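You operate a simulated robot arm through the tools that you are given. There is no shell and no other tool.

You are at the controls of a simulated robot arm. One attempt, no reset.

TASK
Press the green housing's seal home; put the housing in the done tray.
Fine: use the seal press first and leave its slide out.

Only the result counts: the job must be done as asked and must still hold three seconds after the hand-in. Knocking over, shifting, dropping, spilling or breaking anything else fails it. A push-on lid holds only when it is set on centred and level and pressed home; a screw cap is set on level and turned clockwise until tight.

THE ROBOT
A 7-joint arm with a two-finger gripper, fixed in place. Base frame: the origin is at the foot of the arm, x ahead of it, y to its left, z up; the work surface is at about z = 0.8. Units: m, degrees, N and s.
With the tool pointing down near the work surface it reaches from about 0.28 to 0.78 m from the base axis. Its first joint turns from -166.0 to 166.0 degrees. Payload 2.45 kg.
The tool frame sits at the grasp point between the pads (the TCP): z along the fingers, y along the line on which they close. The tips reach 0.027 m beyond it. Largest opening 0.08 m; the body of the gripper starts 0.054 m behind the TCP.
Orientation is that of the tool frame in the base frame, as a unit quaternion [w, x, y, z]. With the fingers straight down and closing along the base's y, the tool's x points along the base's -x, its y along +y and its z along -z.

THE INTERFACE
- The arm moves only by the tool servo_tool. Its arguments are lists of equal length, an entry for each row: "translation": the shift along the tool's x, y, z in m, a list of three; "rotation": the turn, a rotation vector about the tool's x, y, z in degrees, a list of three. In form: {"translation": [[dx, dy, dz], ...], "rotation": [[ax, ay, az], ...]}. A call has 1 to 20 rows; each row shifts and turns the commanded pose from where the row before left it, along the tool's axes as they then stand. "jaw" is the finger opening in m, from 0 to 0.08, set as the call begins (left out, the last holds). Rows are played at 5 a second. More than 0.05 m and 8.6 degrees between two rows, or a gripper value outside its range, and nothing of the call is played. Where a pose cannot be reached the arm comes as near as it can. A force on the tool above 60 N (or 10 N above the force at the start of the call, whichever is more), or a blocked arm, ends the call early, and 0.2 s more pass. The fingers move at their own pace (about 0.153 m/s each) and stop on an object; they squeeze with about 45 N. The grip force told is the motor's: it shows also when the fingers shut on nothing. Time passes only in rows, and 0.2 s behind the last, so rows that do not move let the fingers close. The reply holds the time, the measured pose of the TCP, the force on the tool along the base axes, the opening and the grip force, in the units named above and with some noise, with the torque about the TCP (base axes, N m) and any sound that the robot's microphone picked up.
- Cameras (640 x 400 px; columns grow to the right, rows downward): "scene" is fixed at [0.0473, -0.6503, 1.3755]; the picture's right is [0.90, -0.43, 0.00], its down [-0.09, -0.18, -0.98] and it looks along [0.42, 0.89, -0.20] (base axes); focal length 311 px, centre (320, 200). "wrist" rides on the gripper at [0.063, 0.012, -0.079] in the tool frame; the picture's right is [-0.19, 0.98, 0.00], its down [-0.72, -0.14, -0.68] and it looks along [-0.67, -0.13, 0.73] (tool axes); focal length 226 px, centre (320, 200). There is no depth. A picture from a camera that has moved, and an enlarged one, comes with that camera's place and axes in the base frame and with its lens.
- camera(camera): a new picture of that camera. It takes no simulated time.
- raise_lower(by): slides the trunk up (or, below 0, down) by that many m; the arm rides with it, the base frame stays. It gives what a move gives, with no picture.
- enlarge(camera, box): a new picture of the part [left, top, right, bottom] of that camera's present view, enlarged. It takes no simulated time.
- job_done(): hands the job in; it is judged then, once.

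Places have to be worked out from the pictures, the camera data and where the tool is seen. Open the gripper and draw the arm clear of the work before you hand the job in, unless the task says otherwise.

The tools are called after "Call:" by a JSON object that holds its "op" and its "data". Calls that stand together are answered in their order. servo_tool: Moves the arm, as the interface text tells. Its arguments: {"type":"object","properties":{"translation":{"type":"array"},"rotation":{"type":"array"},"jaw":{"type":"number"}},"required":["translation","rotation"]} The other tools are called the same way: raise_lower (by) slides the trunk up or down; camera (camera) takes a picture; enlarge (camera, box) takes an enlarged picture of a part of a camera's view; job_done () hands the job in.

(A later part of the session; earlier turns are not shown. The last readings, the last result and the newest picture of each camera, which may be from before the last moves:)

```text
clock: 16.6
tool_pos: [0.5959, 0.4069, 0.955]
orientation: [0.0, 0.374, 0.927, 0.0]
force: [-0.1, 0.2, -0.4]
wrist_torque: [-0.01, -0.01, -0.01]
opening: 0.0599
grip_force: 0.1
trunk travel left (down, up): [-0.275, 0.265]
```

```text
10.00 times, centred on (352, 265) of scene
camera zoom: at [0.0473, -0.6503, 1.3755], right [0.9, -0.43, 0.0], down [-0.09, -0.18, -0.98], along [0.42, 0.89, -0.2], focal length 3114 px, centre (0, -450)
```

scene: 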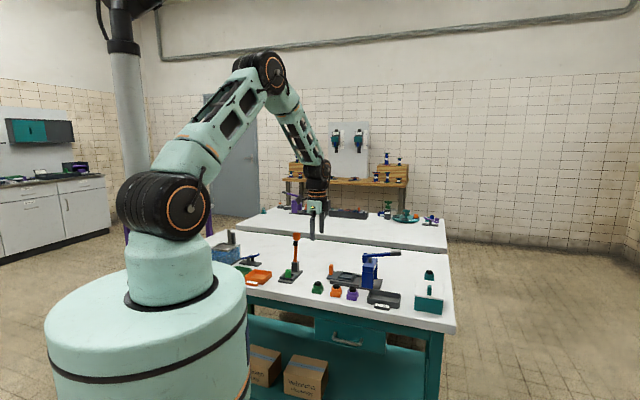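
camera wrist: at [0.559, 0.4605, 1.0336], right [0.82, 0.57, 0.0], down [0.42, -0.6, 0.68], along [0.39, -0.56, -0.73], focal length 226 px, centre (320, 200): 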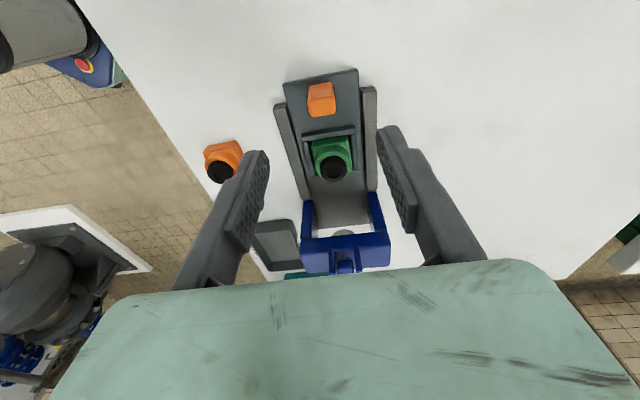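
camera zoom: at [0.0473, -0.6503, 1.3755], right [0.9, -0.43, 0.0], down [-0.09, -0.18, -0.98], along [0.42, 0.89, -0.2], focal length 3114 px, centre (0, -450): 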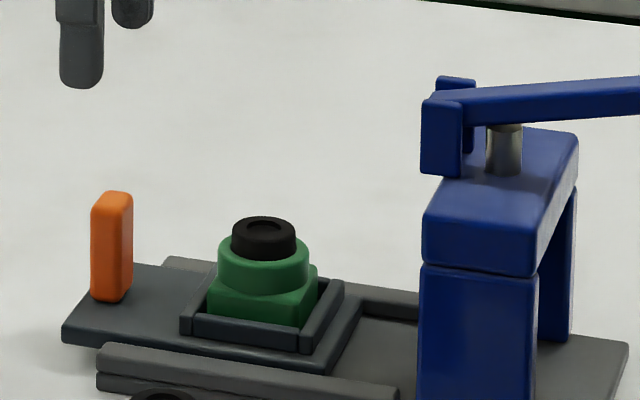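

The housing sits level in the nest. I'll enlarge the handle for its position and size, and also the arch bracket to judge clearances.

Call:
{"op": "enlarge", "data": {"camera": "wrist", "box": [280, 60, 376, 120]}}

Call:
{"op": "enlarge", "data": {"camera": "wrist", "box": [270, 190, 414, 280]}}

Call:
{"op": "enlarge", "data": {"camera": "scene", "box": [355, 245, 419, 285]}}

```text
6.67 times, centred on (328, 90) of wrist
camera zoom: at [0.559, 0.4605, 1.0336], right [0.82, 0.57, 0.0], down [0.42, -0.6, 0.68], along [0.39, -0.56, -0.73], focal length 1507 px, centre (267, 933)
```

zoom: 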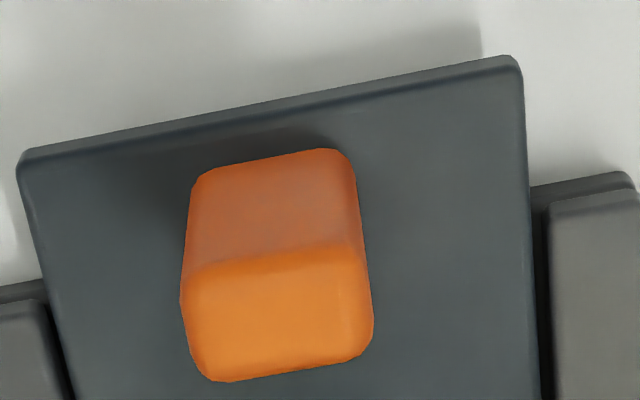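

```text
4.44 times, centred on (342, 235) of wrist
camera zoom: at [0.559, 0.4605, 1.0336], right [0.82, 0.57, 0.0], down [0.42, -0.6, 0.68], along [0.39, -0.56, -0.73], focal length 1005 px, centre (222, 44)
```

zoom: 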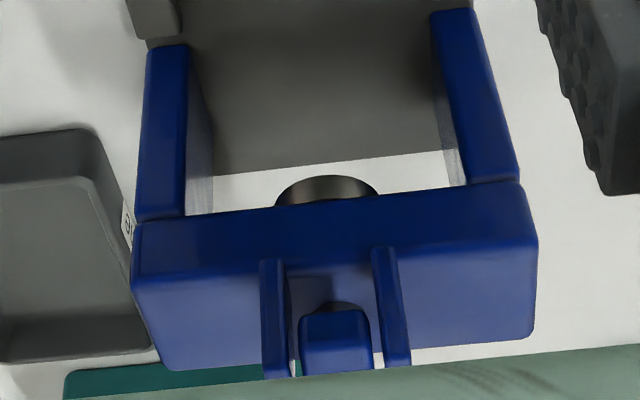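

```text
10.00 times, centred on (387, 265) of scene
camera zoom: at [0.0473, -0.6503, 1.3755], right [0.9, -0.43, 0.0], down [-0.09, -0.18, -0.98], along [0.42, 0.89, -0.2], focal length 3114 px, centre (-350, -450)
```

zoom: 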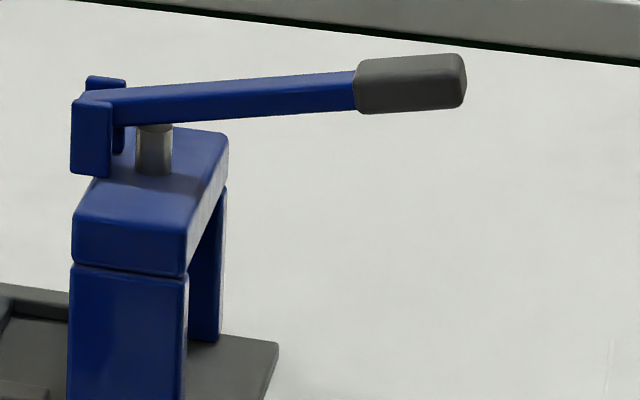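

The handle is about 12.5 mm thick and 21 mm wide, centred at tool (-0.0043, +0.0007), with its top near z ≈ 0.855. I'll tilt the tool 15° back so the gripper body stays clear of the lever bracket, narrow the jaws, and come down partway.

Call:
{"op": "servo_tool", "data": {"translation": [[-0.0043, 0.0007, 0], [0, 0, 0], [0, 0, 0], [0.0078, 0, 0.029], [0.0065, 0, 0.0242], [0, 0, 0]], "rotation": [[0, 0, 0], [0, -7.5, 0], [0, -7.5, 0], [0, 0, 0], [0, 0, 0], [0, 0, 0]], "jaw": 0.042}}

Call:
{"op": "camera", "data": {"camera": "wrist"}}

Call:
{"op": "enlarge", "data": {"camera": "scene", "box": [310, 235, 390, 285]}}

```text
clock: 18.0
tool_pos: [0.601, 0.4043, 0.9]
orientation: [0.121, 0.372, 0.919, -0.048]
force: [0.2, 0.4, 0.3]
wrist_torque: [0.02, 0.0, 0.01]
opening: 0.0421
grip_force: 0.0
trunk travel left (down, up): [-0.275, 0.265]
```

```text
taken
camera wrist: at [0.5496, 0.4707, 0.9595], right [0.82, 0.58, 0.05], down [0.27, -0.46, 0.84], along [0.51, -0.68, -0.53], focal length 226 px, centre (320, 200)
```

wrist: 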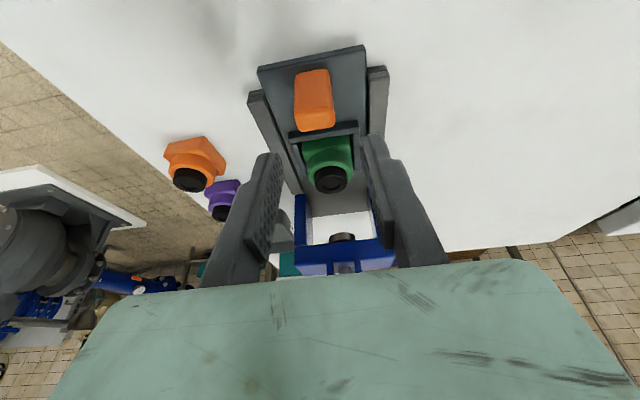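

```text
8.00 times, centred on (350, 260) of scene
camera zoom: at [0.0473, -0.6503, 1.3755], right [0.9, -0.43, 0.0], down [-0.09, -0.18, -0.98], along [0.42, 0.89, -0.2], focal length 2491 px, centre (80, -280)
```

zoom: 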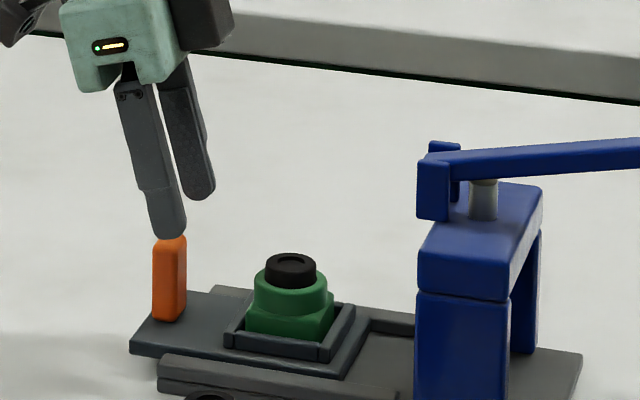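

The tilt is as intended and the TCP is directly over the handle. I'll drop with a slight back-shift so the pads centre on the post, then check before closing.

Call:
{"op": "servo_tool", "data": {"translation": [[0.0048, 0, -0.0013], [0.0052, 0, 0.0193], [0.0056, 0, 0.0208], [0, 0, 0]], "rotation": [[0, 0, 0], [0, 0, 0], [0, 0, 0], [0, 0, 0]], "jaw": 0.042}}

Call:
{"op": "enlarge", "data": {"camera": "wrist", "box": [220, 60, 420, 185]}}

Call:
{"op": "enlarge", "data": {"camera": "scene", "box": [310, 235, 390, 285]}}

```text
clock: 19.0
tool_pos: [0.5972, 0.409, 0.8584]
orientation: [0.121, 0.372, 0.919, -0.049]
force: [-0.3, 0.7, 0.2]
wrist_torque: [-0.02, -0.03, -0.01]
opening: 0.0422
grip_force: 0.0
trunk travel left (down, up): [-0.275, 0.265]
```

```text
3.20 times, centred on (320, 122) of wrist
camera zoom: at [0.5463, 0.4746, 0.9179], right [0.82, 0.58, 0.05], down [0.27, -0.46, 0.84], along [0.51, -0.67, -0.53], focal length 723 px, centre (320, 448)
```

zoom: 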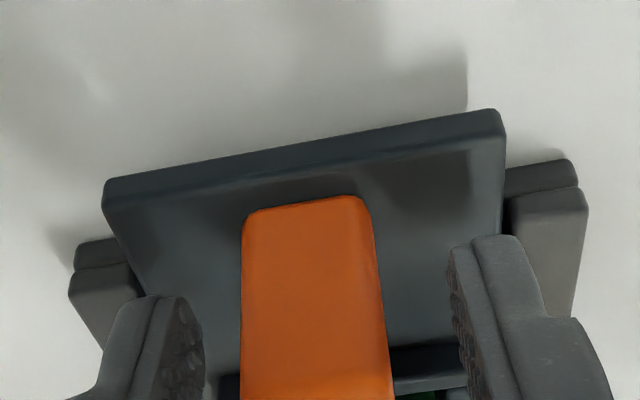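

```text
8.00 times, centred on (350, 260) of scene
camera zoom: at [0.0473, -0.6503, 1.3755], right [0.9, -0.43, 0.0], down [-0.09, -0.18, -0.98], along [0.42, 0.89, -0.2], focal length 2491 px, centre (80, -280)
```

zoom: 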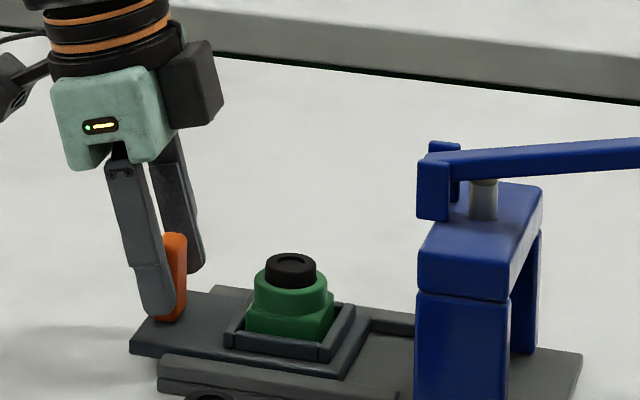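

The pads straddle the orange handle and clear the slide plate. I'm closing on it.

Call:
{"op": "servo_tool", "data": {"translation": [[0, 0, 0], [0, 0, 0], [0, 0, 0]], "rotation": [[0, 0, 0], [0, 0, 0], [0, 0, 0]], "jaw": 0.01}}

Call:
{"op": "enlarge", "data": {"camera": "scene", "box": [310, 235, 390, 285]}}

```text
clock: 19.8
tool_pos: [0.5966, 0.4081, 0.8581]
orientation: [0.12, 0.372, 0.919, -0.05]
force: [-2.7, -2.5, -5.5]
wrist_torque: [0.2, -0.33, -0.61]
opening: 0.0216
grip_force: 45.1
trunk travel left (down, up): [-0.275, 0.265]
```

```text
8.00 times, centred on (350, 260) of scene
camera zoom: at [0.0473, -0.6503, 1.3755], right [0.9, -0.43, 0.0], down [-0.09, -0.18, -0.98], along [0.42, 0.89, -0.2], focal length 2491 px, centre (80, -280)
```

zoom: 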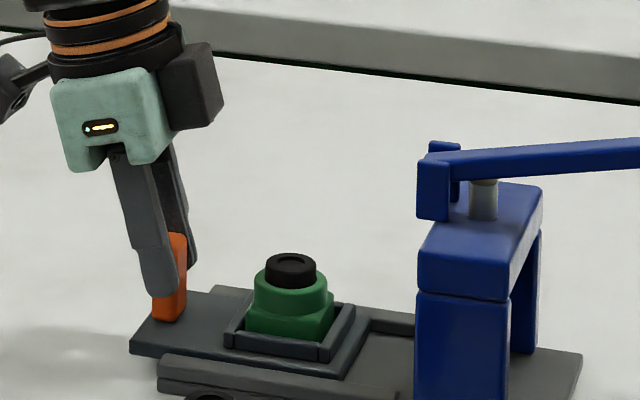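

The handle is gripped at 0.0216 m. I'll push the slide in along +p slowly, watching side forces.

Call:
{"op": "servo_tool", "data": {"translation": [[-0.0029, 0, 0.0008], [-0.0058, 0, 0.00155], [-0.0077, 0, 0.00207], [-0.0077, 0, 0.00207], [-0.0048, 0, 0.00129], [0, 0, 0]], "rotation": [[0, 0, 0], [0, 0, 0], [0, 0, 0], [0, 0, 0], [0, 0, 0], [0, 0, 0]]}}

Call:
{"op": "enlarge", "data": {"camera": "scene", "box": [320, 240, 400, 290]}}

```text
clock: 21.2
tool_pos: [0.6176, 0.3867, 0.8573]
orientation: [0.12, 0.372, 0.919, -0.05]
force: [-8.8, -9.0, -12.5]
wrist_torque: [0.3, -0.12, -0.54]
opening: 0.0216
grip_force: 45.0
trunk travel left (down, up): [-0.275, 0.265]
```

```text
8.00 times, centred on (360, 265) of scene
camera zoom: at [0.0473, -0.6503, 1.3755], right [0.9, -0.43, 0.0], down [-0.09, -0.18, -0.98], along [0.42, 0.89, -0.2], focal length 2491 px, centre (0, -320)
```

zoom: 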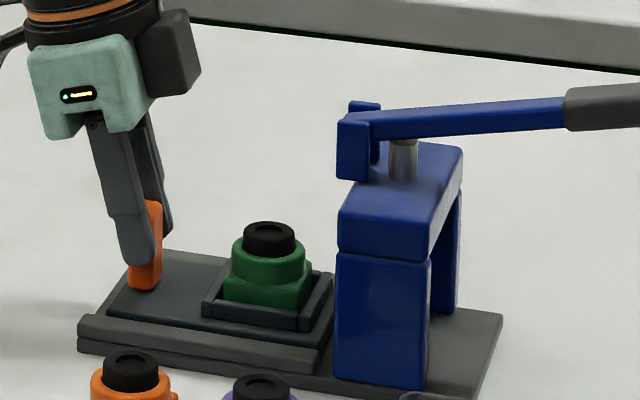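

The slide follows smoothly, but a side force of about 12 N toward -q is building, so my axis is off by about 1°. I'll correct the heading and lateral offset, then continue to roughly 60 mm of travel.

Call:
{"op": "servo_tool", "data": {"translation": [[0.0001, -0.0007, 0.0005], [-0.0048, -0.0001, 0.0013], [-0.0077, -0.0001, 0.00207], [-0.0077, -0.0001, 0.00207], [-0.0048, 0, 0.0013], [0, 0, 0]], "rotation": [[0.18, 0, 0.68], [0, 0, 0], [0, 0, 0], [0, 0, 0], [0, 0, 0], [0, 0, 0]]}}

Call:
{"op": "enlarge", "data": {"camera": "scene", "box": [320, 240, 400, 290]}}

```text
clock: 22.6
tool_pos: [0.6364, 0.3693, 0.8566]
orientation: [0.121, 0.377, 0.917, -0.05]
force: [-4.1, -4.8, -15.4]
wrist_torque: [0.11, -0.23, -0.35]
opening: 0.0217
grip_force: 45.2
trunk travel left (down, up): [-0.275, 0.265]
```

```text
8.00 times, centred on (360, 265) of scene
camera zoom: at [0.0473, -0.6503, 1.3755], right [0.9, -0.43, 0.0], down [-0.09, -0.18, -0.98], along [0.42, 0.89, -0.2], focal length 2491 px, centre (0, -320)
```

zoom: 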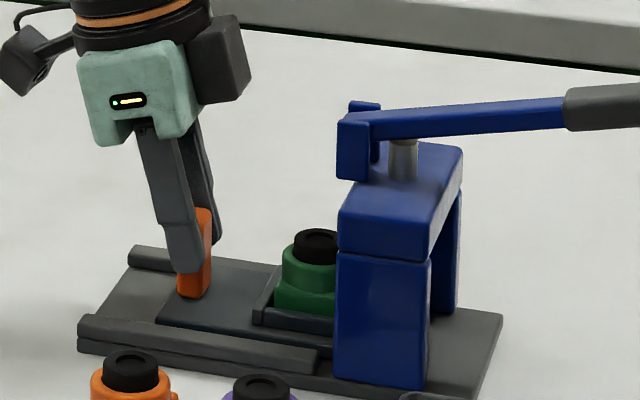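

The lateral force dropped to about 6 N. I'll ease down 1 mm to relieve the vertical load and continue another 20 mm.

Call:
{"op": "servo_tool", "data": {"translation": [[0.0003, -0.0003, 0.0009], [-0.0048, -0.0001, 0.0013], [-0.0058, -0.0001, 0.00155], [-0.0058, -0.0001, 0.00155], [-0.0029, 0, 0.0008], [0, 0, 0]], "rotation": [[0.1, 0, 0.37], [0, 0, 0], [0, 0, 0], [0, 0, 0], [0, 0, 0], [0, 0, 0]]}}

Call:
{"op": "enlarge", "data": {"camera": "scene", "box": [320, 240, 400, 290]}}

Call:
{"op": "camera", "data": {"camera": "wrist"}}

```text
clock: 24.0
tool_pos: [0.6494, 0.3541, 0.8571]
orientation: [0.121, 0.381, 0.915, -0.05]
force: [2.1, 2.2, -0.2]
wrist_torque: [0.18, 0.34, 0.11]
opening: 0.022
grip_force: 45.2
trunk travel left (down, up): [-0.275, 0.265]
```

```text
8.00 times, centred on (360, 265) of scene
camera zoom: at [0.0473, -0.6503, 1.3755], right [0.9, -0.43, 0.0], down [-0.09, -0.18, -0.98], along [0.42, 0.89, -0.2], focal length 2491 px, centre (0, -320)
```

zoom: 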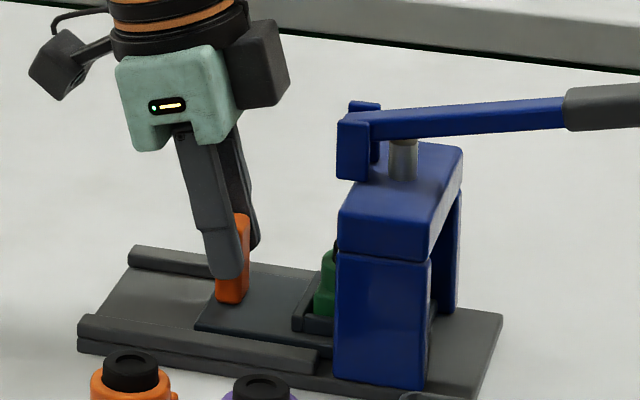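

```text
taken
camera wrist: at [0.6005, 0.4216, 0.9174], right [0.83, 0.56, 0.05], down [0.26, -0.47, 0.84], along [0.5, -0.68, -0.53], focal length 226 px, centre (320, 200)
```

wrist: 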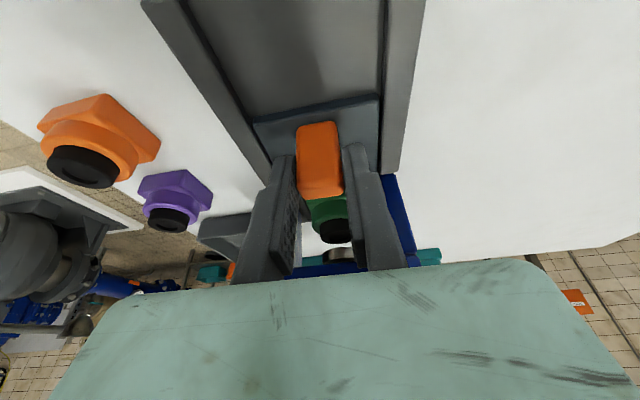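

About 75 mm in with forces near zero. I'll continue in small steps to find the end stop.

Call:
{"op": "servo_tool", "data": {"translation": [[-0.0048, 0, 0.0013], [-0.0048, 0, 0.0013], [-0.0029, 0, 0.0008], [0, 0, 0]], "rotation": [[0, 0, 0], [0, 0, 0], [0, 0, 0], [0, 0, 0]]}}

Call:
{"op": "enlarge", "data": {"camera": "scene", "box": [320, 240, 400, 290]}}

```text
clock: 25.0
tool_pos: [0.6591, 0.3454, 0.857]
orientation: [0.121, 0.379, 0.916, -0.049]
force: [6.1, 6.6, 6.5]
wrist_torque: [0.23, 0.11, 0.06]
opening: 0.0216
grip_force: 45.0
trunk travel left (down, up): [-0.275, 0.265]
```

```text
8.00 times, centred on (360, 265) of scene
camera zoom: at [0.0473, -0.6503, 1.3755], right [0.9, -0.43, 0.0], down [-0.09, -0.18, -0.98], along [0.42, 0.89, -0.2], focal length 2491 px, centre (0, -320)
```

zoom: 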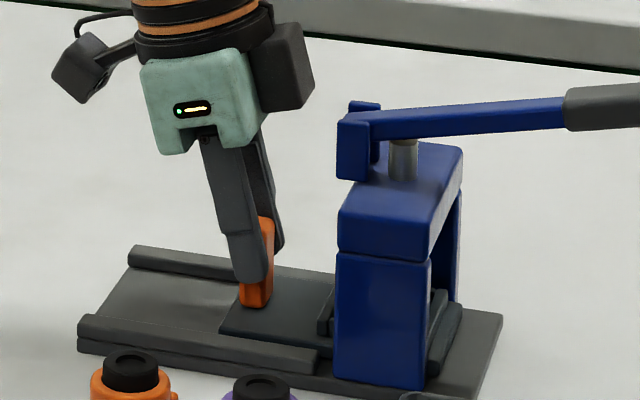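

Total about 88 mm with the stop not reached, and the nest centre appears about 9 mm short of the ram axis. I'll trim the lateral offset and continue gently.

Call:
{"op": "servo_tool", "data": {"translation": [[-0.0029, 0.0005, 0.0006], [-0.0029, 0, 0.0008], [-0.0019, 0, 0.0005], [0, 0, 0]], "rotation": [[0, 0, 0], [0, 0, 0], [0, 0, 0], [0, 0, 0]]}}

Call:
{"op": "enlarge", "data": {"camera": "scene", "box": [320, 240, 400, 290]}}

```text
clock: 26.0
tool_pos: [0.6636, 0.3396, 0.8574]
orientation: [0.121, 0.381, 0.915, -0.051]
force: [0.9, 6.5, 7.2]
wrist_torque: [-0.2, -0.35, 0.08]
opening: 0.0218
grip_force: 44.9
trunk travel left (down, up): [-0.275, 0.265]
```

```text
8.00 times, centred on (360, 265) of scene
camera zoom: at [0.0473, -0.6503, 1.3755], right [0.9, -0.43, 0.0], down [-0.09, -0.18, -0.98], along [0.42, 0.89, -0.2], focal length 2491 px, centre (0, -320)
```

zoom: 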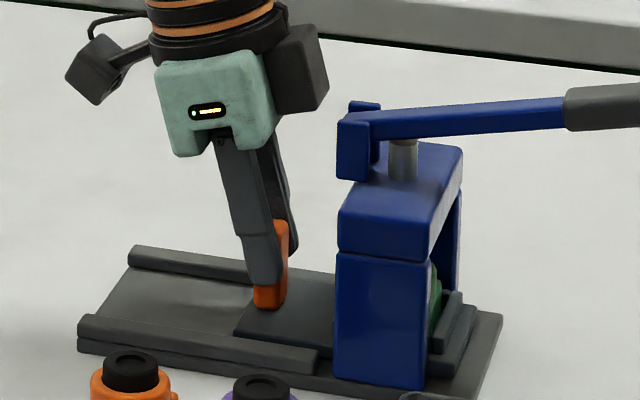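

A slight 4 N resistance is starting along the slide axis. I'll advance in 2 mm increments.

Call:
{"op": "servo_tool", "data": {"translation": [[-0.0019, 0, 0.0007], [0, 0, 0]], "rotation": [[0, 0, 0], [0, 0, 0]]}}

```text
clock: 26.6
tool_pos: [0.6644, 0.34, 0.8568]
orientation: [0.121, 0.379, 0.916, -0.05]
force: [-8.6, 13.6, 10.2]
wrist_torque: [-0.39, -0.25, 0.11]
opening: 0.0217
grip_force: 45.2
trunk travel left (down, up): [-0.275, 0.265]
```

Resistance jumped to about 16 N along the axis. I'll verify whether this is the slide's end stop and that nothing else is touching.

Call:
{"op": "enlarge", "data": {"camera": "scene", "box": [335, 240, 391, 275]}}

Call:
{"op": "enlarge", "data": {"camera": "scene", "box": [345, 260, 393, 290]}}

Call:
{"op": "camera", "data": {"camera": "wrist"}}

```text
11.43 times, centred on (363, 258) of scene
camera zoom: at [0.0473, -0.6503, 1.3755], right [0.9, -0.43, 0.0], down [-0.09, -0.18, -0.98], along [0.42, 0.89, -0.2], focal length 3559 px, centre (-171, -457)
```

zoom: 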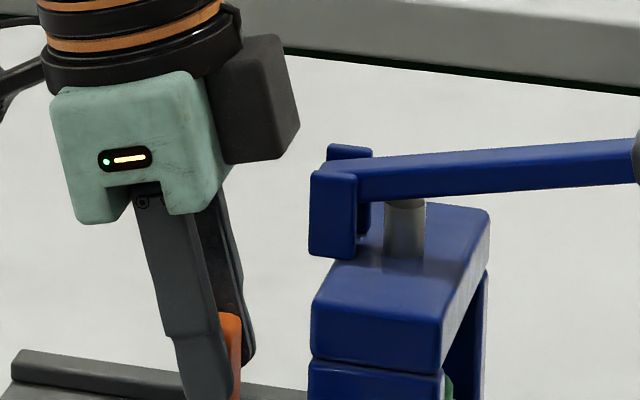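

```text
13.33 times, centred on (369, 275) of scene
camera zoom: at [0.0473, -0.6503, 1.3755], right [0.9, -0.43, 0.0], down [-0.09, -0.18, -0.98], along [0.42, 0.89, -0.2], focal length 4152 px, centre (-333, -800)
```

zoom: 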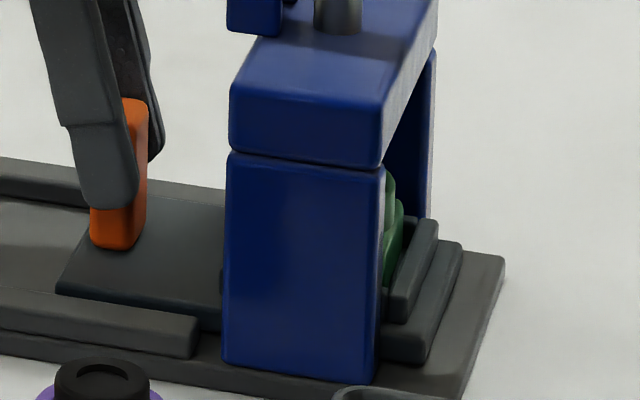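

```text
taken
camera wrist: at [0.6146, 0.4075, 0.9174], right [0.83, 0.56, 0.05], down [0.27, -0.47, 0.84], along [0.5, -0.68, -0.53], focal length 226 px, centre (320, 200)
```

wrist: 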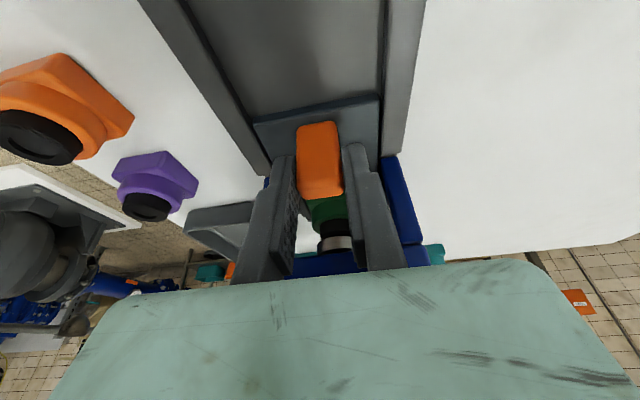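

I need to see whether the seal passes beneath the ram, so I'm zooming in on that spot.

Call:
{"op": "enlarge", "data": {"camera": "wrist", "box": [296, 180, 376, 275]}}

Call:
{"op": "enlarge", "data": {"camera": "scene", "box": [366, 270, 390, 285]}}

```text
4.21 times, centred on (336, 228) of wrist
camera zoom: at [0.6146, 0.4075, 0.9174], right [0.83, 0.56, 0.05], down [0.27, -0.47, 0.84], along [0.5, -0.68, -0.53], focal length 952 px, centre (253, 84)
```

zoom: 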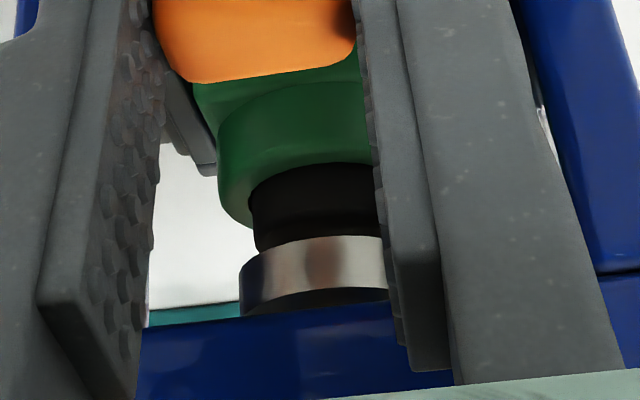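

```text
16.00 times, centred on (378, 278) of scene
camera zoom: at [0.0473, -0.6503, 1.3755], right [0.9, -0.43, 0.0], down [-0.09, -0.18, -0.98], along [0.42, 0.89, -0.2], focal length 4982 px, centre (-608, -1040)
```

zoom: 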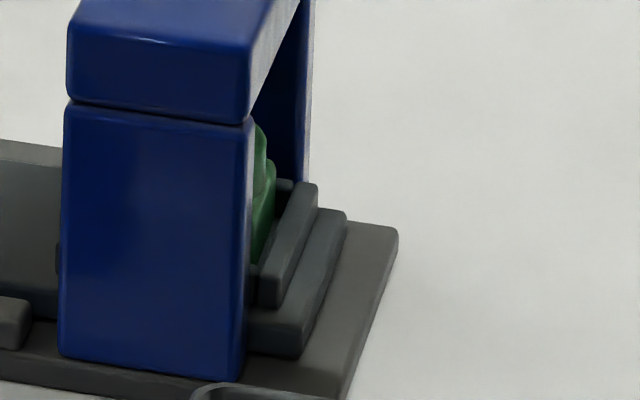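

The seal is beneath the ram, whose wider disc overhangs it, so this is the slide's end stop. I'll nudge 1 mm more to confirm it is firmly home.

Call:
{"op": "servo_tool", "data": {"translation": [[-0.001, 0, 0.0006], [0, 0, 0]], "rotation": [[0, 0, 0], [0, 0, 0]]}}

```text
clock: 27.2
tool_pos: [0.6641, 0.3407, 0.8568]
orientation: [0.121, 0.379, 0.916, -0.049]
force: [-15.4, 18.8, 14.0]
wrist_torque: [0.29, 0.57, 0.05]
opening: 0.0216
grip_force: 44.9
trunk travel left (down, up): [-0.275, 0.265]
```

There's no further motion at 24 N, so the slide is fully home. I'll relax the push, open the jaws and draw straight up and back.

Call:
{"op": "servo_tool", "data": {"translation": [[0.0022, 0, -0.0012], [0, 0, 0], [0, 0, 0]], "rotation": [[0, 0, 0], [0, 0, 0], [0, 0, 0]]}}

Call:
{"op": "servo_tool", "data": {"translation": [[0, 0, 0], [0, 0, 0], [0, 0, 0]], "rotation": [[0, 0, 0], [0, 0, 0], [0, 0, 0]], "jaw": 0.042}}

Call:
{"op": "enlarge", "data": {"camera": "scene", "box": [320, 240, 400, 290]}}

```text
clock: 28.0
tool_pos: [0.6637, 0.3401, 0.8577]
orientation: [0.121, 0.38, 0.916, -0.051]
force: [-7.7, 11.6, 10.7]
wrist_torque: [1.22, 0.66, -0.2]
opening: 0.0214
grip_force: 44.6
trunk travel left (down, up): [-0.275, 0.265]
```

```text
clock: 28.8
tool_pos: [0.6646, 0.3395, 0.8567]
orientation: [0.12, 0.38, 0.916, -0.051]
force: [-0.5, 0.0, -0.2]
wrist_torque: [0.0, 0.0, 0.01]
opening: 0.042
grip_force: 0.0
trunk travel left (down, up): [-0.275, 0.265]
```

```text
8.00 times, centred on (360, 265) of scene
camera zoom: at [0.0473, -0.6503, 1.3755], right [0.9, -0.43, 0.0], down [-0.09, -0.18, -0.98], along [0.42, 0.89, -0.2], focal length 2491 px, centre (0, -320)
```

zoom: 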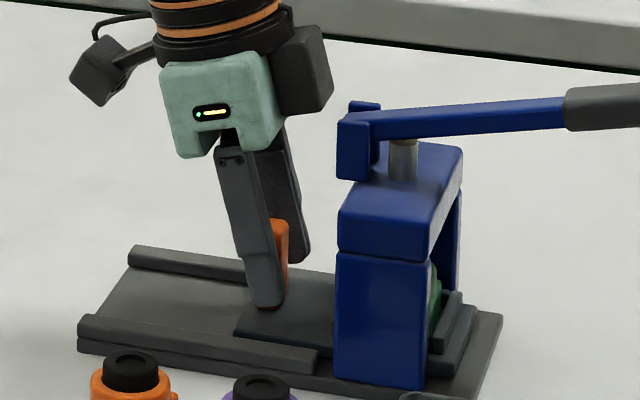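

Released cleanly and the slide stays in. I'm rising away from the handle.

Call:
{"op": "servo_tool", "data": {"translation": [[-0.0052, 0, -0.0193], [-0.0078, 0, -0.029], [-0.0104, 0, -0.0386], [-0.0104, 0, -0.0386], [-0.0104, 0, -0.0386], [0, 0, 0], [0, 0, 0]], "rotation": [[0, 0, 0], [0, 0, 0], [0, 0, 0], [0, 0, 0], [0, 0, 0], [0, 7.5, 0], [0, 7.5, 0]]}}

Call:
{"op": "camera", "data": {"camera": "wrist"}}

Call:
{"op": "camera", "data": {"camera": "scene"}}

```text
clock: 30.4
tool_pos: [0.6657, 0.34, 1.0258]
orientation: [-0.001, 0.382, 0.924, 0.001]
force: [0.3, -1.9, 0.5]
wrist_torque: [0.04, 0.01, 0.0]
opening: 0.042
grip_force: 0.0
trunk travel left (down, up): [-0.275, 0.265]
```

```text
taken
camera wrist: at [0.6282, 0.3934, 1.1058], right [0.83, 0.56, 0.0], down [0.41, -0.61, 0.68], along [0.38, -0.56, -0.73], focal length 226 px, centre (320, 200)
```

wrist: 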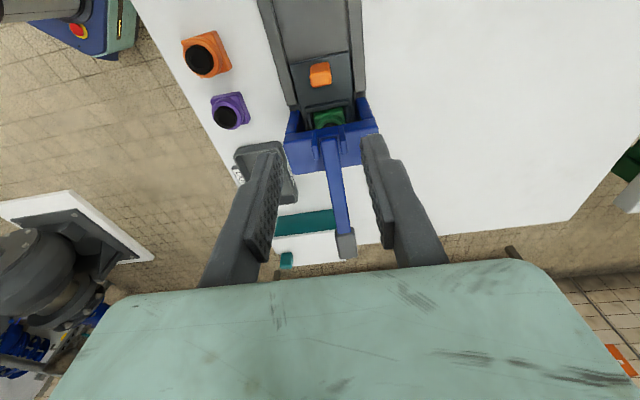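

```text
taken
```

scene: 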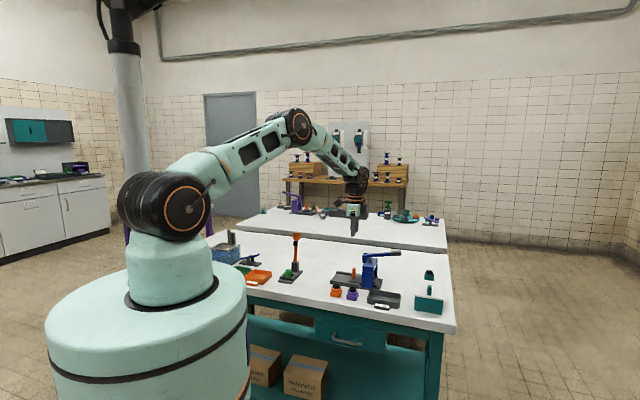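

The lever handle triangulates to (0.776, 0.229, 0.947), running along +p from the pivot. I'll close the fingers and move high along +p to sit above the handle, checking that the arm can reach there.

Call:
{"op": "servo_tool", "data": {"translation": [[0, 0, -0.025], [-0.03, 0, 0], [-0.04, 0, 0], [-0.04, 0, 0], [-0.041, 0, 0], [0, 0, 0]], "rotation": [[0, 0, 0], [0, 0, 0], [0, 0, 0], [0, 0, 0], [0, 0, 0], [0, 0, 0]], "jaw": 0.0}}

Call:
{"op": "camera", "data": {"camera": "wrist"}}

Call:
{"op": "enlarge", "data": {"camera": "scene", "box": [330, 210, 430, 272]}}

```text
clock: 31.8
tool_pos: [0.7708, 0.2334, 1.0511]
orientation: [0.0, 0.383, 0.924, 0.001]
force: [0.0, 0.7, 1.1]
wrist_torque: [-0.04, -0.03, 0.03]
opening: 0.0001
grip_force: 29.8
trunk travel left (down, up): [-0.275, 0.265]
```

```text
taken
camera wrist: at [0.7338, 0.2878, 1.1311], right [0.83, 0.56, 0.0], down [0.41, -0.61, 0.68], along [0.38, -0.57, -0.73], focal length 226 px, centre (320, 200)
```

wrist: 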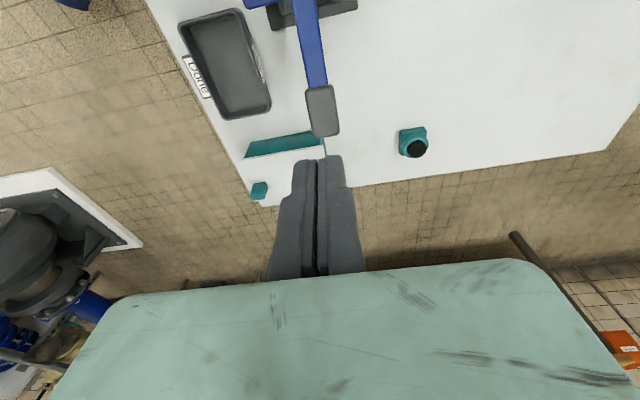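

```text
6.40 times, centred on (380, 241) of scene
camera zoom: at [0.0473, -0.6503, 1.3755], right [0.9, -0.43, 0.0], down [-0.09, -0.18, -0.98], along [0.42, 0.89, -0.2], focal length 1993 px, centre (-64, -62)
```

zoom: 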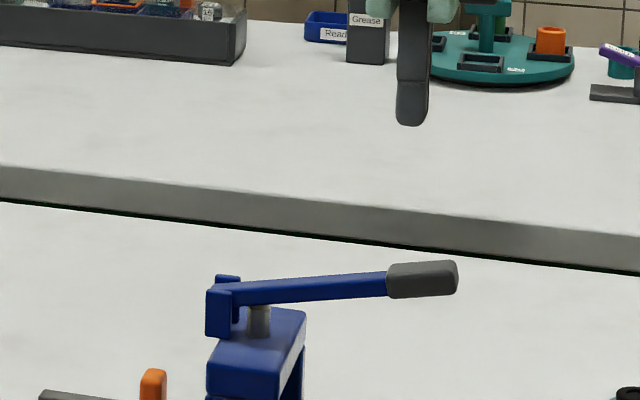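

The arm reaches fine (r = 0.805). The handle is 8 mm ahead of the TCP and centred laterally, so this is a good push point. I'm descending toward the handle top.

Call:
{"op": "servo_tool", "data": {"translation": [[-0.002, 0, 0.025], [0, 0, 0.025], [0, 0, 0.01], [0, 0, 0]], "rotation": [[0, 0, 0], [0, 0, 0], [0, 0, 0], [0, 0, 0]]}}

Call:
{"op": "enlarge", "data": {"camera": "scene", "box": [350, 230, 430, 280]}}

Call:
{"op": "camera", "data": {"camera": "wrist"}}

```text
clock: 32.8
tool_pos: [0.7723, 0.2303, 0.992]
orientation: [0.0, 0.384, 0.923, -0.001]
force: [-0.7, -0.1, 0.4]
wrist_torque: [-0.01, 0.01, -0.01]
opening: 0.0002
grip_force: 30.0
trunk travel left (down, up): [-0.275, 0.265]
```

```text
8.00 times, centred on (390, 255) of scene
camera zoom: at [0.0473, -0.6503, 1.3755], right [0.9, -0.43, 0.0], down [-0.09, -0.18, -0.98], along [0.42, 0.89, -0.2], focal length 2491 px, centre (-240, -240)
```

zoom: 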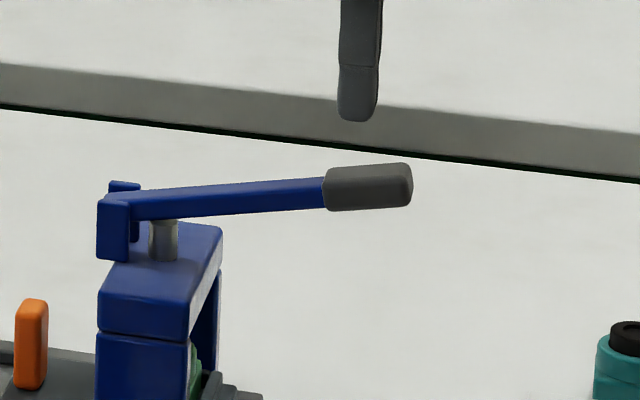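

```text
taken
camera wrist: at [0.7368, 0.2851, 1.0711], right [0.83, 0.56, 0.0], down [0.41, -0.61, 0.68], along [0.38, -0.57, -0.73], focal length 226 px, centre (320, 200)
```

wrist: 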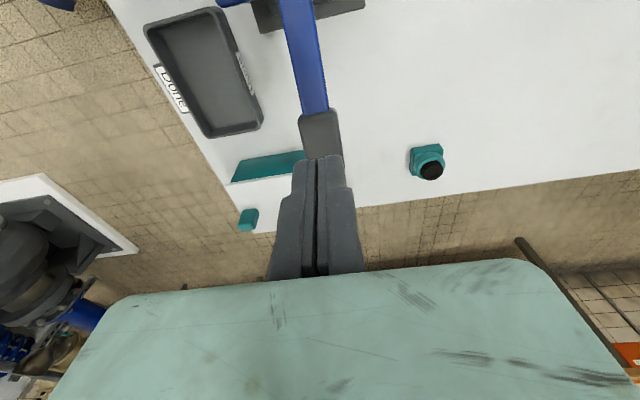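

The tips are about 25 mm above the handle and well positioned. I'll approach and then press down gradually while reading force.

Call:
{"op": "servo_tool", "data": {"translation": [[0, 0, 0.012], [0, 0, 0.008], [0, 0, 0.004], [0, 0, 0.003], [0, 0, 0]], "rotation": [[0, 0, 0], [0, 0, 0], [0, 0, 0], [0, 0, 0], [0, 0, 0]]}}

Call:
{"op": "enlarge", "data": {"camera": "scene", "box": [350, 230, 430, 280]}}

```text
clock: 34.0
tool_pos: [0.7722, 0.2293, 0.9651]
orientation: [0.0, 0.384, 0.923, 0.0]
force: [0.3, -0.1, 0.8]
wrist_torque: [-0.02, -0.04, 0.02]
opening: 0.0062
grip_force: 29.4
trunk travel left (down, up): [-0.275, 0.265]
```

```text
8.00 times, centred on (390, 255) of scene
camera zoom: at [0.0473, -0.6503, 1.3755], right [0.9, -0.43, 0.0], down [-0.09, -0.18, -0.98], along [0.42, 0.89, -0.2], focal length 2491 px, centre (-240, -240)
```

zoom: 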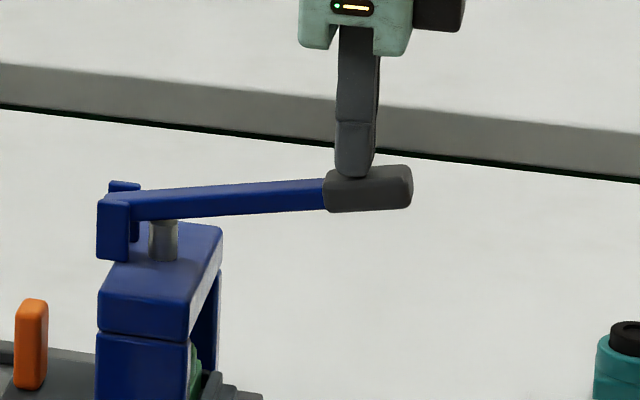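

Contact is just made, but the jaw reads 6 mm open. I'll check how the tips sit on the handle.

Call:
{"op": "enlarge", "data": {"camera": "wrist", "box": [260, 100, 388, 200]}}

Call:
{"op": "enlarge", "data": {"camera": "scene", "box": [378, 240, 410, 260]}}

```text
4.00 times, centred on (324, 150) of wrist
camera zoom: at [0.7366, 0.2848, 1.0442], right [0.83, 0.56, 0.0], down [0.41, -0.61, 0.68], along [0.38, -0.57, -0.73], focal length 904 px, centre (304, 400)
```

zoom: 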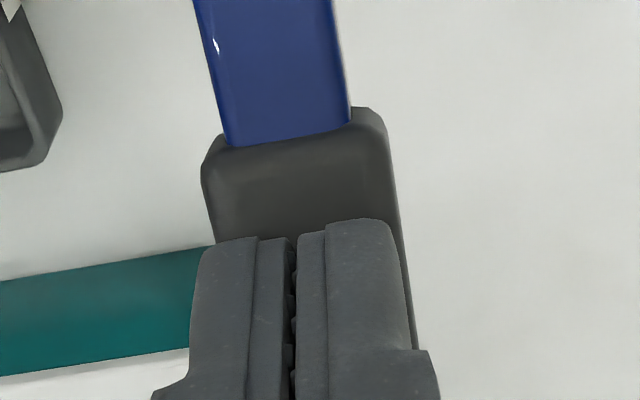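

```text
16.00 times, centred on (394, 250) of scene
camera zoom: at [0.0473, -0.6503, 1.3755], right [0.9, -0.43, 0.0], down [-0.09, -0.18, -0.98], along [0.42, 0.89, -0.2], focal length 4982 px, centre (-864, -600)
```

zoom: 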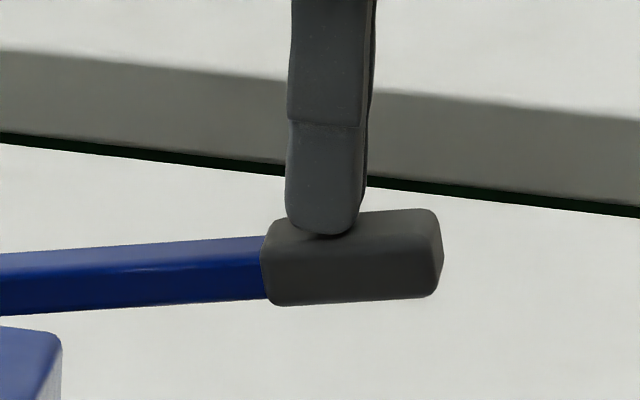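

Both tips rest on top of the handle. I'll press down in small steps, following the lever and watching force.

Call:
{"op": "servo_tool", "data": {"translation": [[0, 0, 0.004], [0, 0, 0.004], [0, 0, 0.004], [0, 0, 0]], "rotation": [[0, 0, 0], [0, 0, 0], [0, 0, 0], [0, 0, 0]]}}

Call:
{"op": "enlarge", "data": {"camera": "scene", "box": [350, 230, 430, 280]}}

```text
clock: 35.0
tool_pos: [0.7731, 0.2313, 0.9536]
orientation: [0.001, 0.384, 0.923, 0.0]
force: [0.0, -1.5, 2.1]
wrist_torque: [0.02, 0.01, 0.0]
opening: 0.0061
grip_force: 30.4
trunk travel left (down, up): [-0.275, 0.265]
```

```text
8.00 times, centred on (390, 255) of scene
camera zoom: at [0.0473, -0.6503, 1.3755], right [0.9, -0.43, 0.0], down [-0.09, -0.18, -0.98], along [0.42, 0.89, -0.2], focal length 2491 px, centre (-240, -240)
```

zoom: 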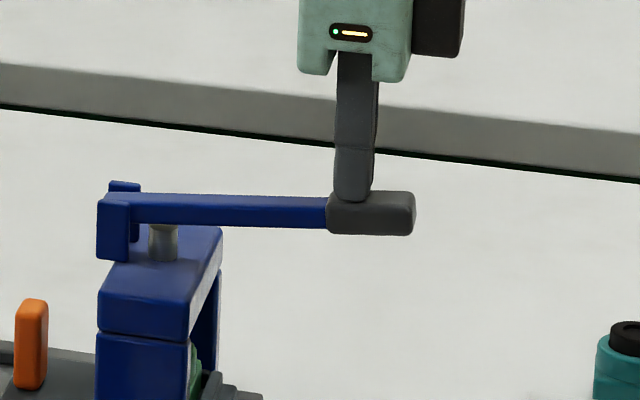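

The lever follows easily at about 2 N. I'll continue down in small steps until the ram meets the seal.

Call:
{"op": "servo_tool", "data": {"translation": [[0, 0, 0.004], [0, 0, 0.004], [0, 0, 0.004], [0, 0, 0.004], [0, 0, 0]], "rotation": [[0, 0, 0], [0, 0, 0], [0, 0, 0], [0, 0, 0], [0, 0, 0]]}}

Call:
{"op": "enlarge", "data": {"camera": "scene", "box": [350, 230, 430, 280]}}

```text
clock: 36.2
tool_pos: [0.7727, 0.2291, 0.9363]
orientation: [-0.001, 0.383, 0.924, 0.0]
force: [2.3, -0.3, 3.6]
wrist_torque: [0.01, -0.02, -0.02]
opening: 0.0062
grip_force: 29.7
trunk travel left (down, up): [-0.275, 0.265]
```

```text
8.00 times, centred on (390, 255) of scene
camera zoom: at [0.0473, -0.6503, 1.3755], right [0.9, -0.43, 0.0], down [-0.09, -0.18, -0.98], along [0.42, 0.89, -0.2], focal length 2491 px, centre (-240, -240)
```

zoom: 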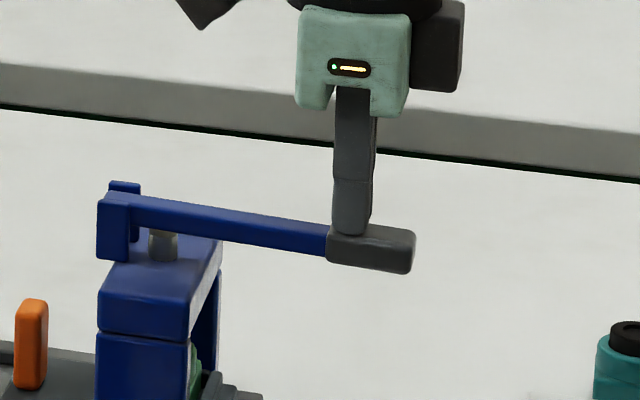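

The force is rising gently (3.6 N) as the ram descends. I'll keep going down, reading each step.

Call:
{"op": "servo_tool", "data": {"translation": [[0, 0, 0.004], [0, 0, 0.004], [0, 0, 0.004], [0, 0, 0]], "rotation": [[0, 0, 0], [0, 0, 0], [0, 0, 0], [0, 0, 0]]}}

Call:
{"op": "enlarge", "data": {"camera": "scene", "box": [350, 230, 430, 280]}}

```text
clock: 37.2
tool_pos: [0.77, 0.2283, 0.9245]
orientation: [0.0, 0.383, 0.924, -0.001]
force: [1.4, 0.6, 2.4]
wrist_torque: [0.03, 0.02, -0.04]
opening: 0.0056
grip_force: 29.4
trunk travel left (down, up): [-0.275, 0.265]
```

```text
8.00 times, centred on (390, 255) of scene
camera zoom: at [0.0473, -0.6503, 1.3755], right [0.9, -0.43, 0.0], down [-0.09, -0.18, -0.98], along [0.42, 0.89, -0.2], focal length 2491 px, centre (-240, -240)
```

zoom: 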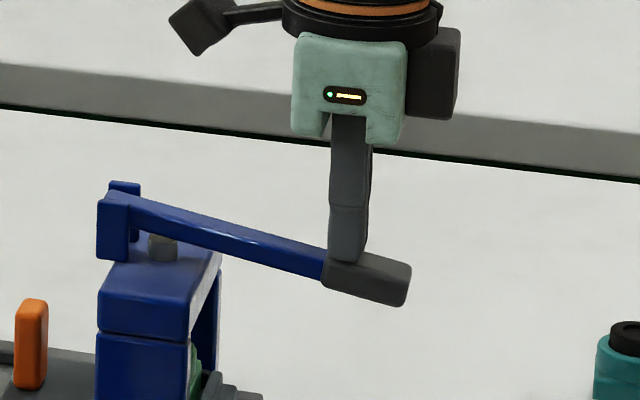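

Lever about 18° below horizontal, still low force. Continuing down.

Call:
{"op": "servo_tool", "data": {"translation": [[0, 0, 0.004], [0, 0, 0.004], [0, 0, 0.004], [0, 0, 0]], "rotation": [[0, 0, 0], [0, 0, 0], [0, 0, 0], [0, 0, 0]]}}

Call:
{"op": "enlarge", "data": {"camera": "scene", "box": [350, 230, 430, 280]}}

```text
clock: 38.2
tool_pos: [0.7691, 0.2296, 0.9134]
orientation: [0.0, 0.383, 0.924, 0.0]
force: [0.6, 0.8, 4.6]
wrist_torque: [0.02, 0.0, 0.0]
opening: 0.0059
grip_force: 29.8
out of reach, approached as far as the arm can: row 1
trunk travel left (down, up): [-0.275, 0.265]
```

```text
8.00 times, centred on (390, 255) of scene
camera zoom: at [0.0473, -0.6503, 1.3755], right [0.9, -0.43, 0.0], down [-0.09, -0.18, -0.98], along [0.42, 0.89, -0.2], focal length 2491 px, centre (-240, -240)
```

zoom: 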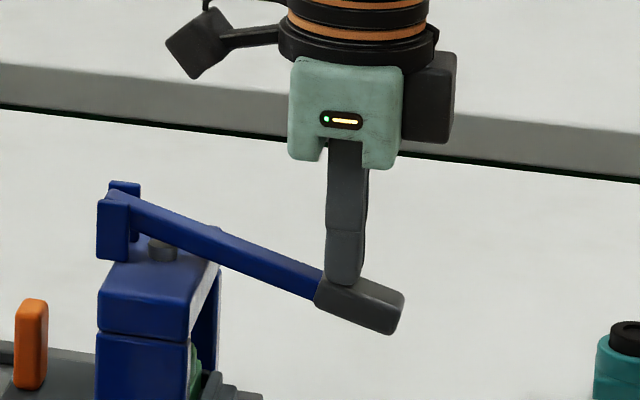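

The arm is at its reach limit at this height, so I'll use the trunk: lowering it carries the whole arm straight down and keeps pressing the lever. I'll go in small steps.

Call:
{"op": "raise_lower", "data": {"by": -0.008}}

Call:
{"op": "enlarge", "data": {"camera": "scene", "box": [350, 230, 430, 280]}}

```text
clock: 38.8
tool_pos: [0.7684, 0.2291, 0.9075]
orientation: [0.001, 0.383, 0.924, 0.0]
force: [-0.6, -1.1, 14.4]
wrist_torque: [0.06, 0.11, 0.01]
opening: 0.0059
grip_force: 29.8
trunk travel left (down, up): [-0.267, 0.273]
```

```text
8.00 times, centred on (390, 255) of scene
camera zoom: at [0.0473, -0.6503, 1.3755], right [0.9, -0.43, 0.0], down [-0.09, -0.18, -0.98], along [0.42, 0.89, -0.2], focal length 2491 px, centre (-240, -240)
```

zoom: 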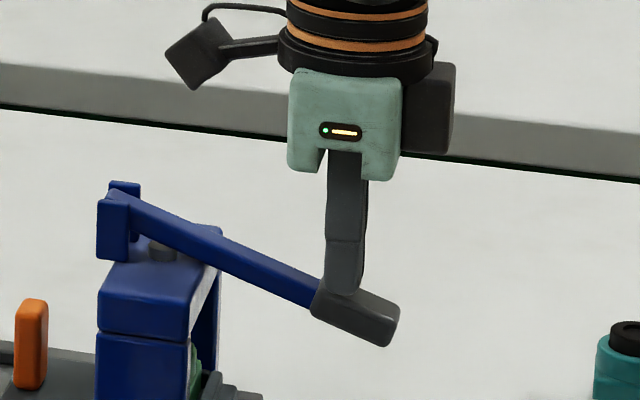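

Force rose to 14 N, so the ram is now bearing on the seal. I'll press further with small trunk steps, listening for a click.

Call:
{"op": "raise_lower", "data": {"by": -0.005}}

Call:
{"op": "enlarge", "data": {"camera": "scene", "box": [350, 230, 430, 280]}}

```text
clock: 39.3
tool_pos: [0.768, 0.2301, 0.9069]
orientation: [0.003, 0.383, 0.924, 0.003]
force: [0.1, -2.2, 40.2]
wrist_torque: [0.19, 0.27, -0.19]
opening: 0.0062
grip_force: 29.4
trunk travel left (down, up): [-0.262, 0.278]
```

```text
8.00 times, centred on (390, 255) of scene
camera zoom: at [0.0473, -0.6503, 1.3755], right [0.9, -0.43, 0.0], down [-0.09, -0.18, -0.98], along [0.42, 0.89, -0.2], focal length 2491 px, centre (-240, -240)
```

zoom: 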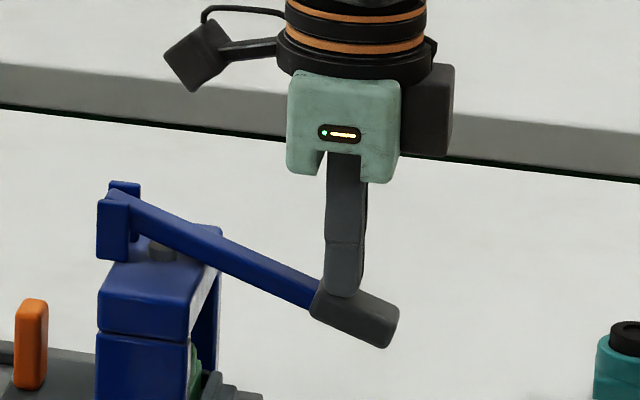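

Force is now 40 N with little motion, either firm seal resistance or the lever's stop. I'll add a little more press to see whether the seal snaps down.

Call:
{"op": "raise_lower", "data": {"by": -0.002}}

Call:
{"op": "enlarge", "data": {"camera": "scene", "box": [358, 245, 398, 295]}}

```text
clock: 39.8
tool_pos: [0.7686, 0.2295, 0.9063]
orientation: [0.004, 0.384, 0.923, 0.004]
force: [-2.9, -1.1, 48.3]
wrist_torque: [0.15, 0.35, -0.3]
opening: 0.0057
grip_force: 30.3
trunk travel left (down, up): [-0.26, 0.28]
```

```text
8.00 times, centred on (378, 270) of scene
camera zoom: at [0.0473, -0.6503, 1.3755], right [0.9, -0.43, 0.0], down [-0.09, -0.18, -0.98], along [0.42, 0.89, -0.2], focal length 2491 px, centre (-144, -360)
```

zoom: 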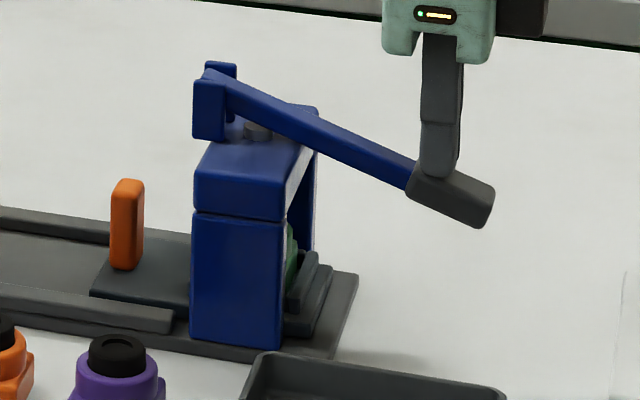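

Force is now 48 N with no further travel. I'll look closely at the visible sliver of the housing beneath the arch and at the lever against the arch.

Call:
{"op": "enlarge", "data": {"camera": "scene", "box": [386, 264, 402, 288]}}

Call:
{"op": "enlarge", "data": {"camera": "scene", "box": [376, 248, 408, 268]}}

Call:
{"op": "camera", "data": {"camera": "wrist"}}

```text
16.00 times, centred on (394, 276) of scene
camera zoom: at [0.0473, -0.6503, 1.3755], right [0.9, -0.43, 0.0], down [-0.09, -0.18, -0.98], along [0.42, 0.89, -0.2], focal length 4982 px, centre (-864, -1016)
```

zoom: 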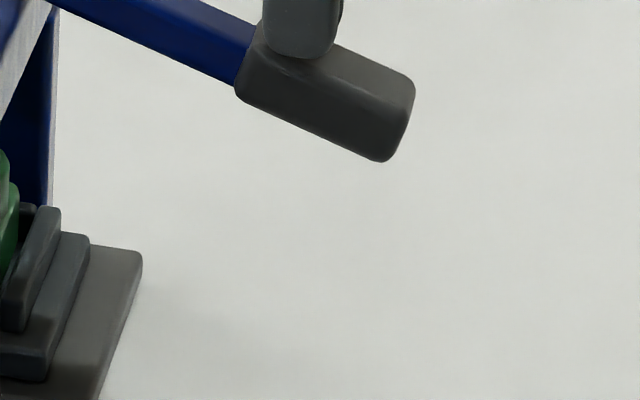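

```text
16.00 times, centred on (392, 258) of scene
camera zoom: at [0.0473, -0.6503, 1.3755], right [0.9, -0.43, 0.0], down [-0.09, -0.18, -0.98], along [0.42, 0.89, -0.2], focal length 4982 px, centre (-832, -728)
```

zoom: 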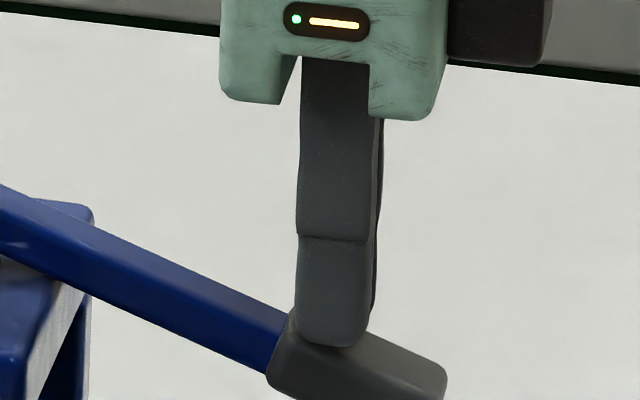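

```text
taken
camera wrist: at [0.7315, 0.2831, 0.9858], right [0.83, 0.56, 0.01], down [0.4, -0.61, 0.68], along [0.39, -0.56, -0.73], focal length 226 px, centre (320, 200)
```

wrist: 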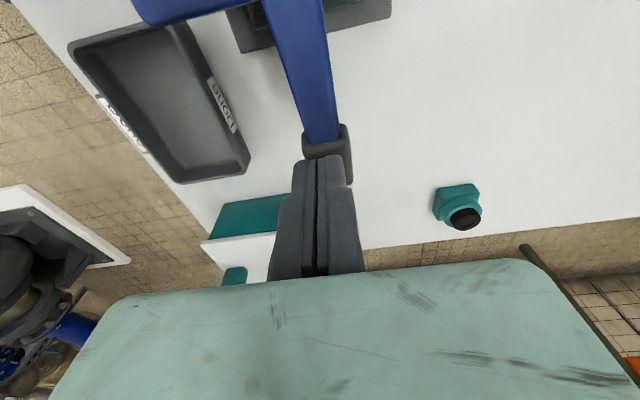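

The lever still has a few millimetres of gap to the arch, so the resistance is at the ram. I'll add a bit more force, staying under the limit, before inspecting.

Call:
{"op": "raise_lower", "data": {"by": -0.0015}}

```text
clock: 40.3
tool_pos: [0.7691, 0.2284, 0.9068]
orientation: [0.005, 0.383, 0.924, 0.005]
force: [-5.3, -3.4, 52.8]
wrist_torque: [0.19, 0.43, -0.22]
opening: 0.006
grip_force: 29.3
trunk travel left (down, up): [-0.258, 0.282]
```

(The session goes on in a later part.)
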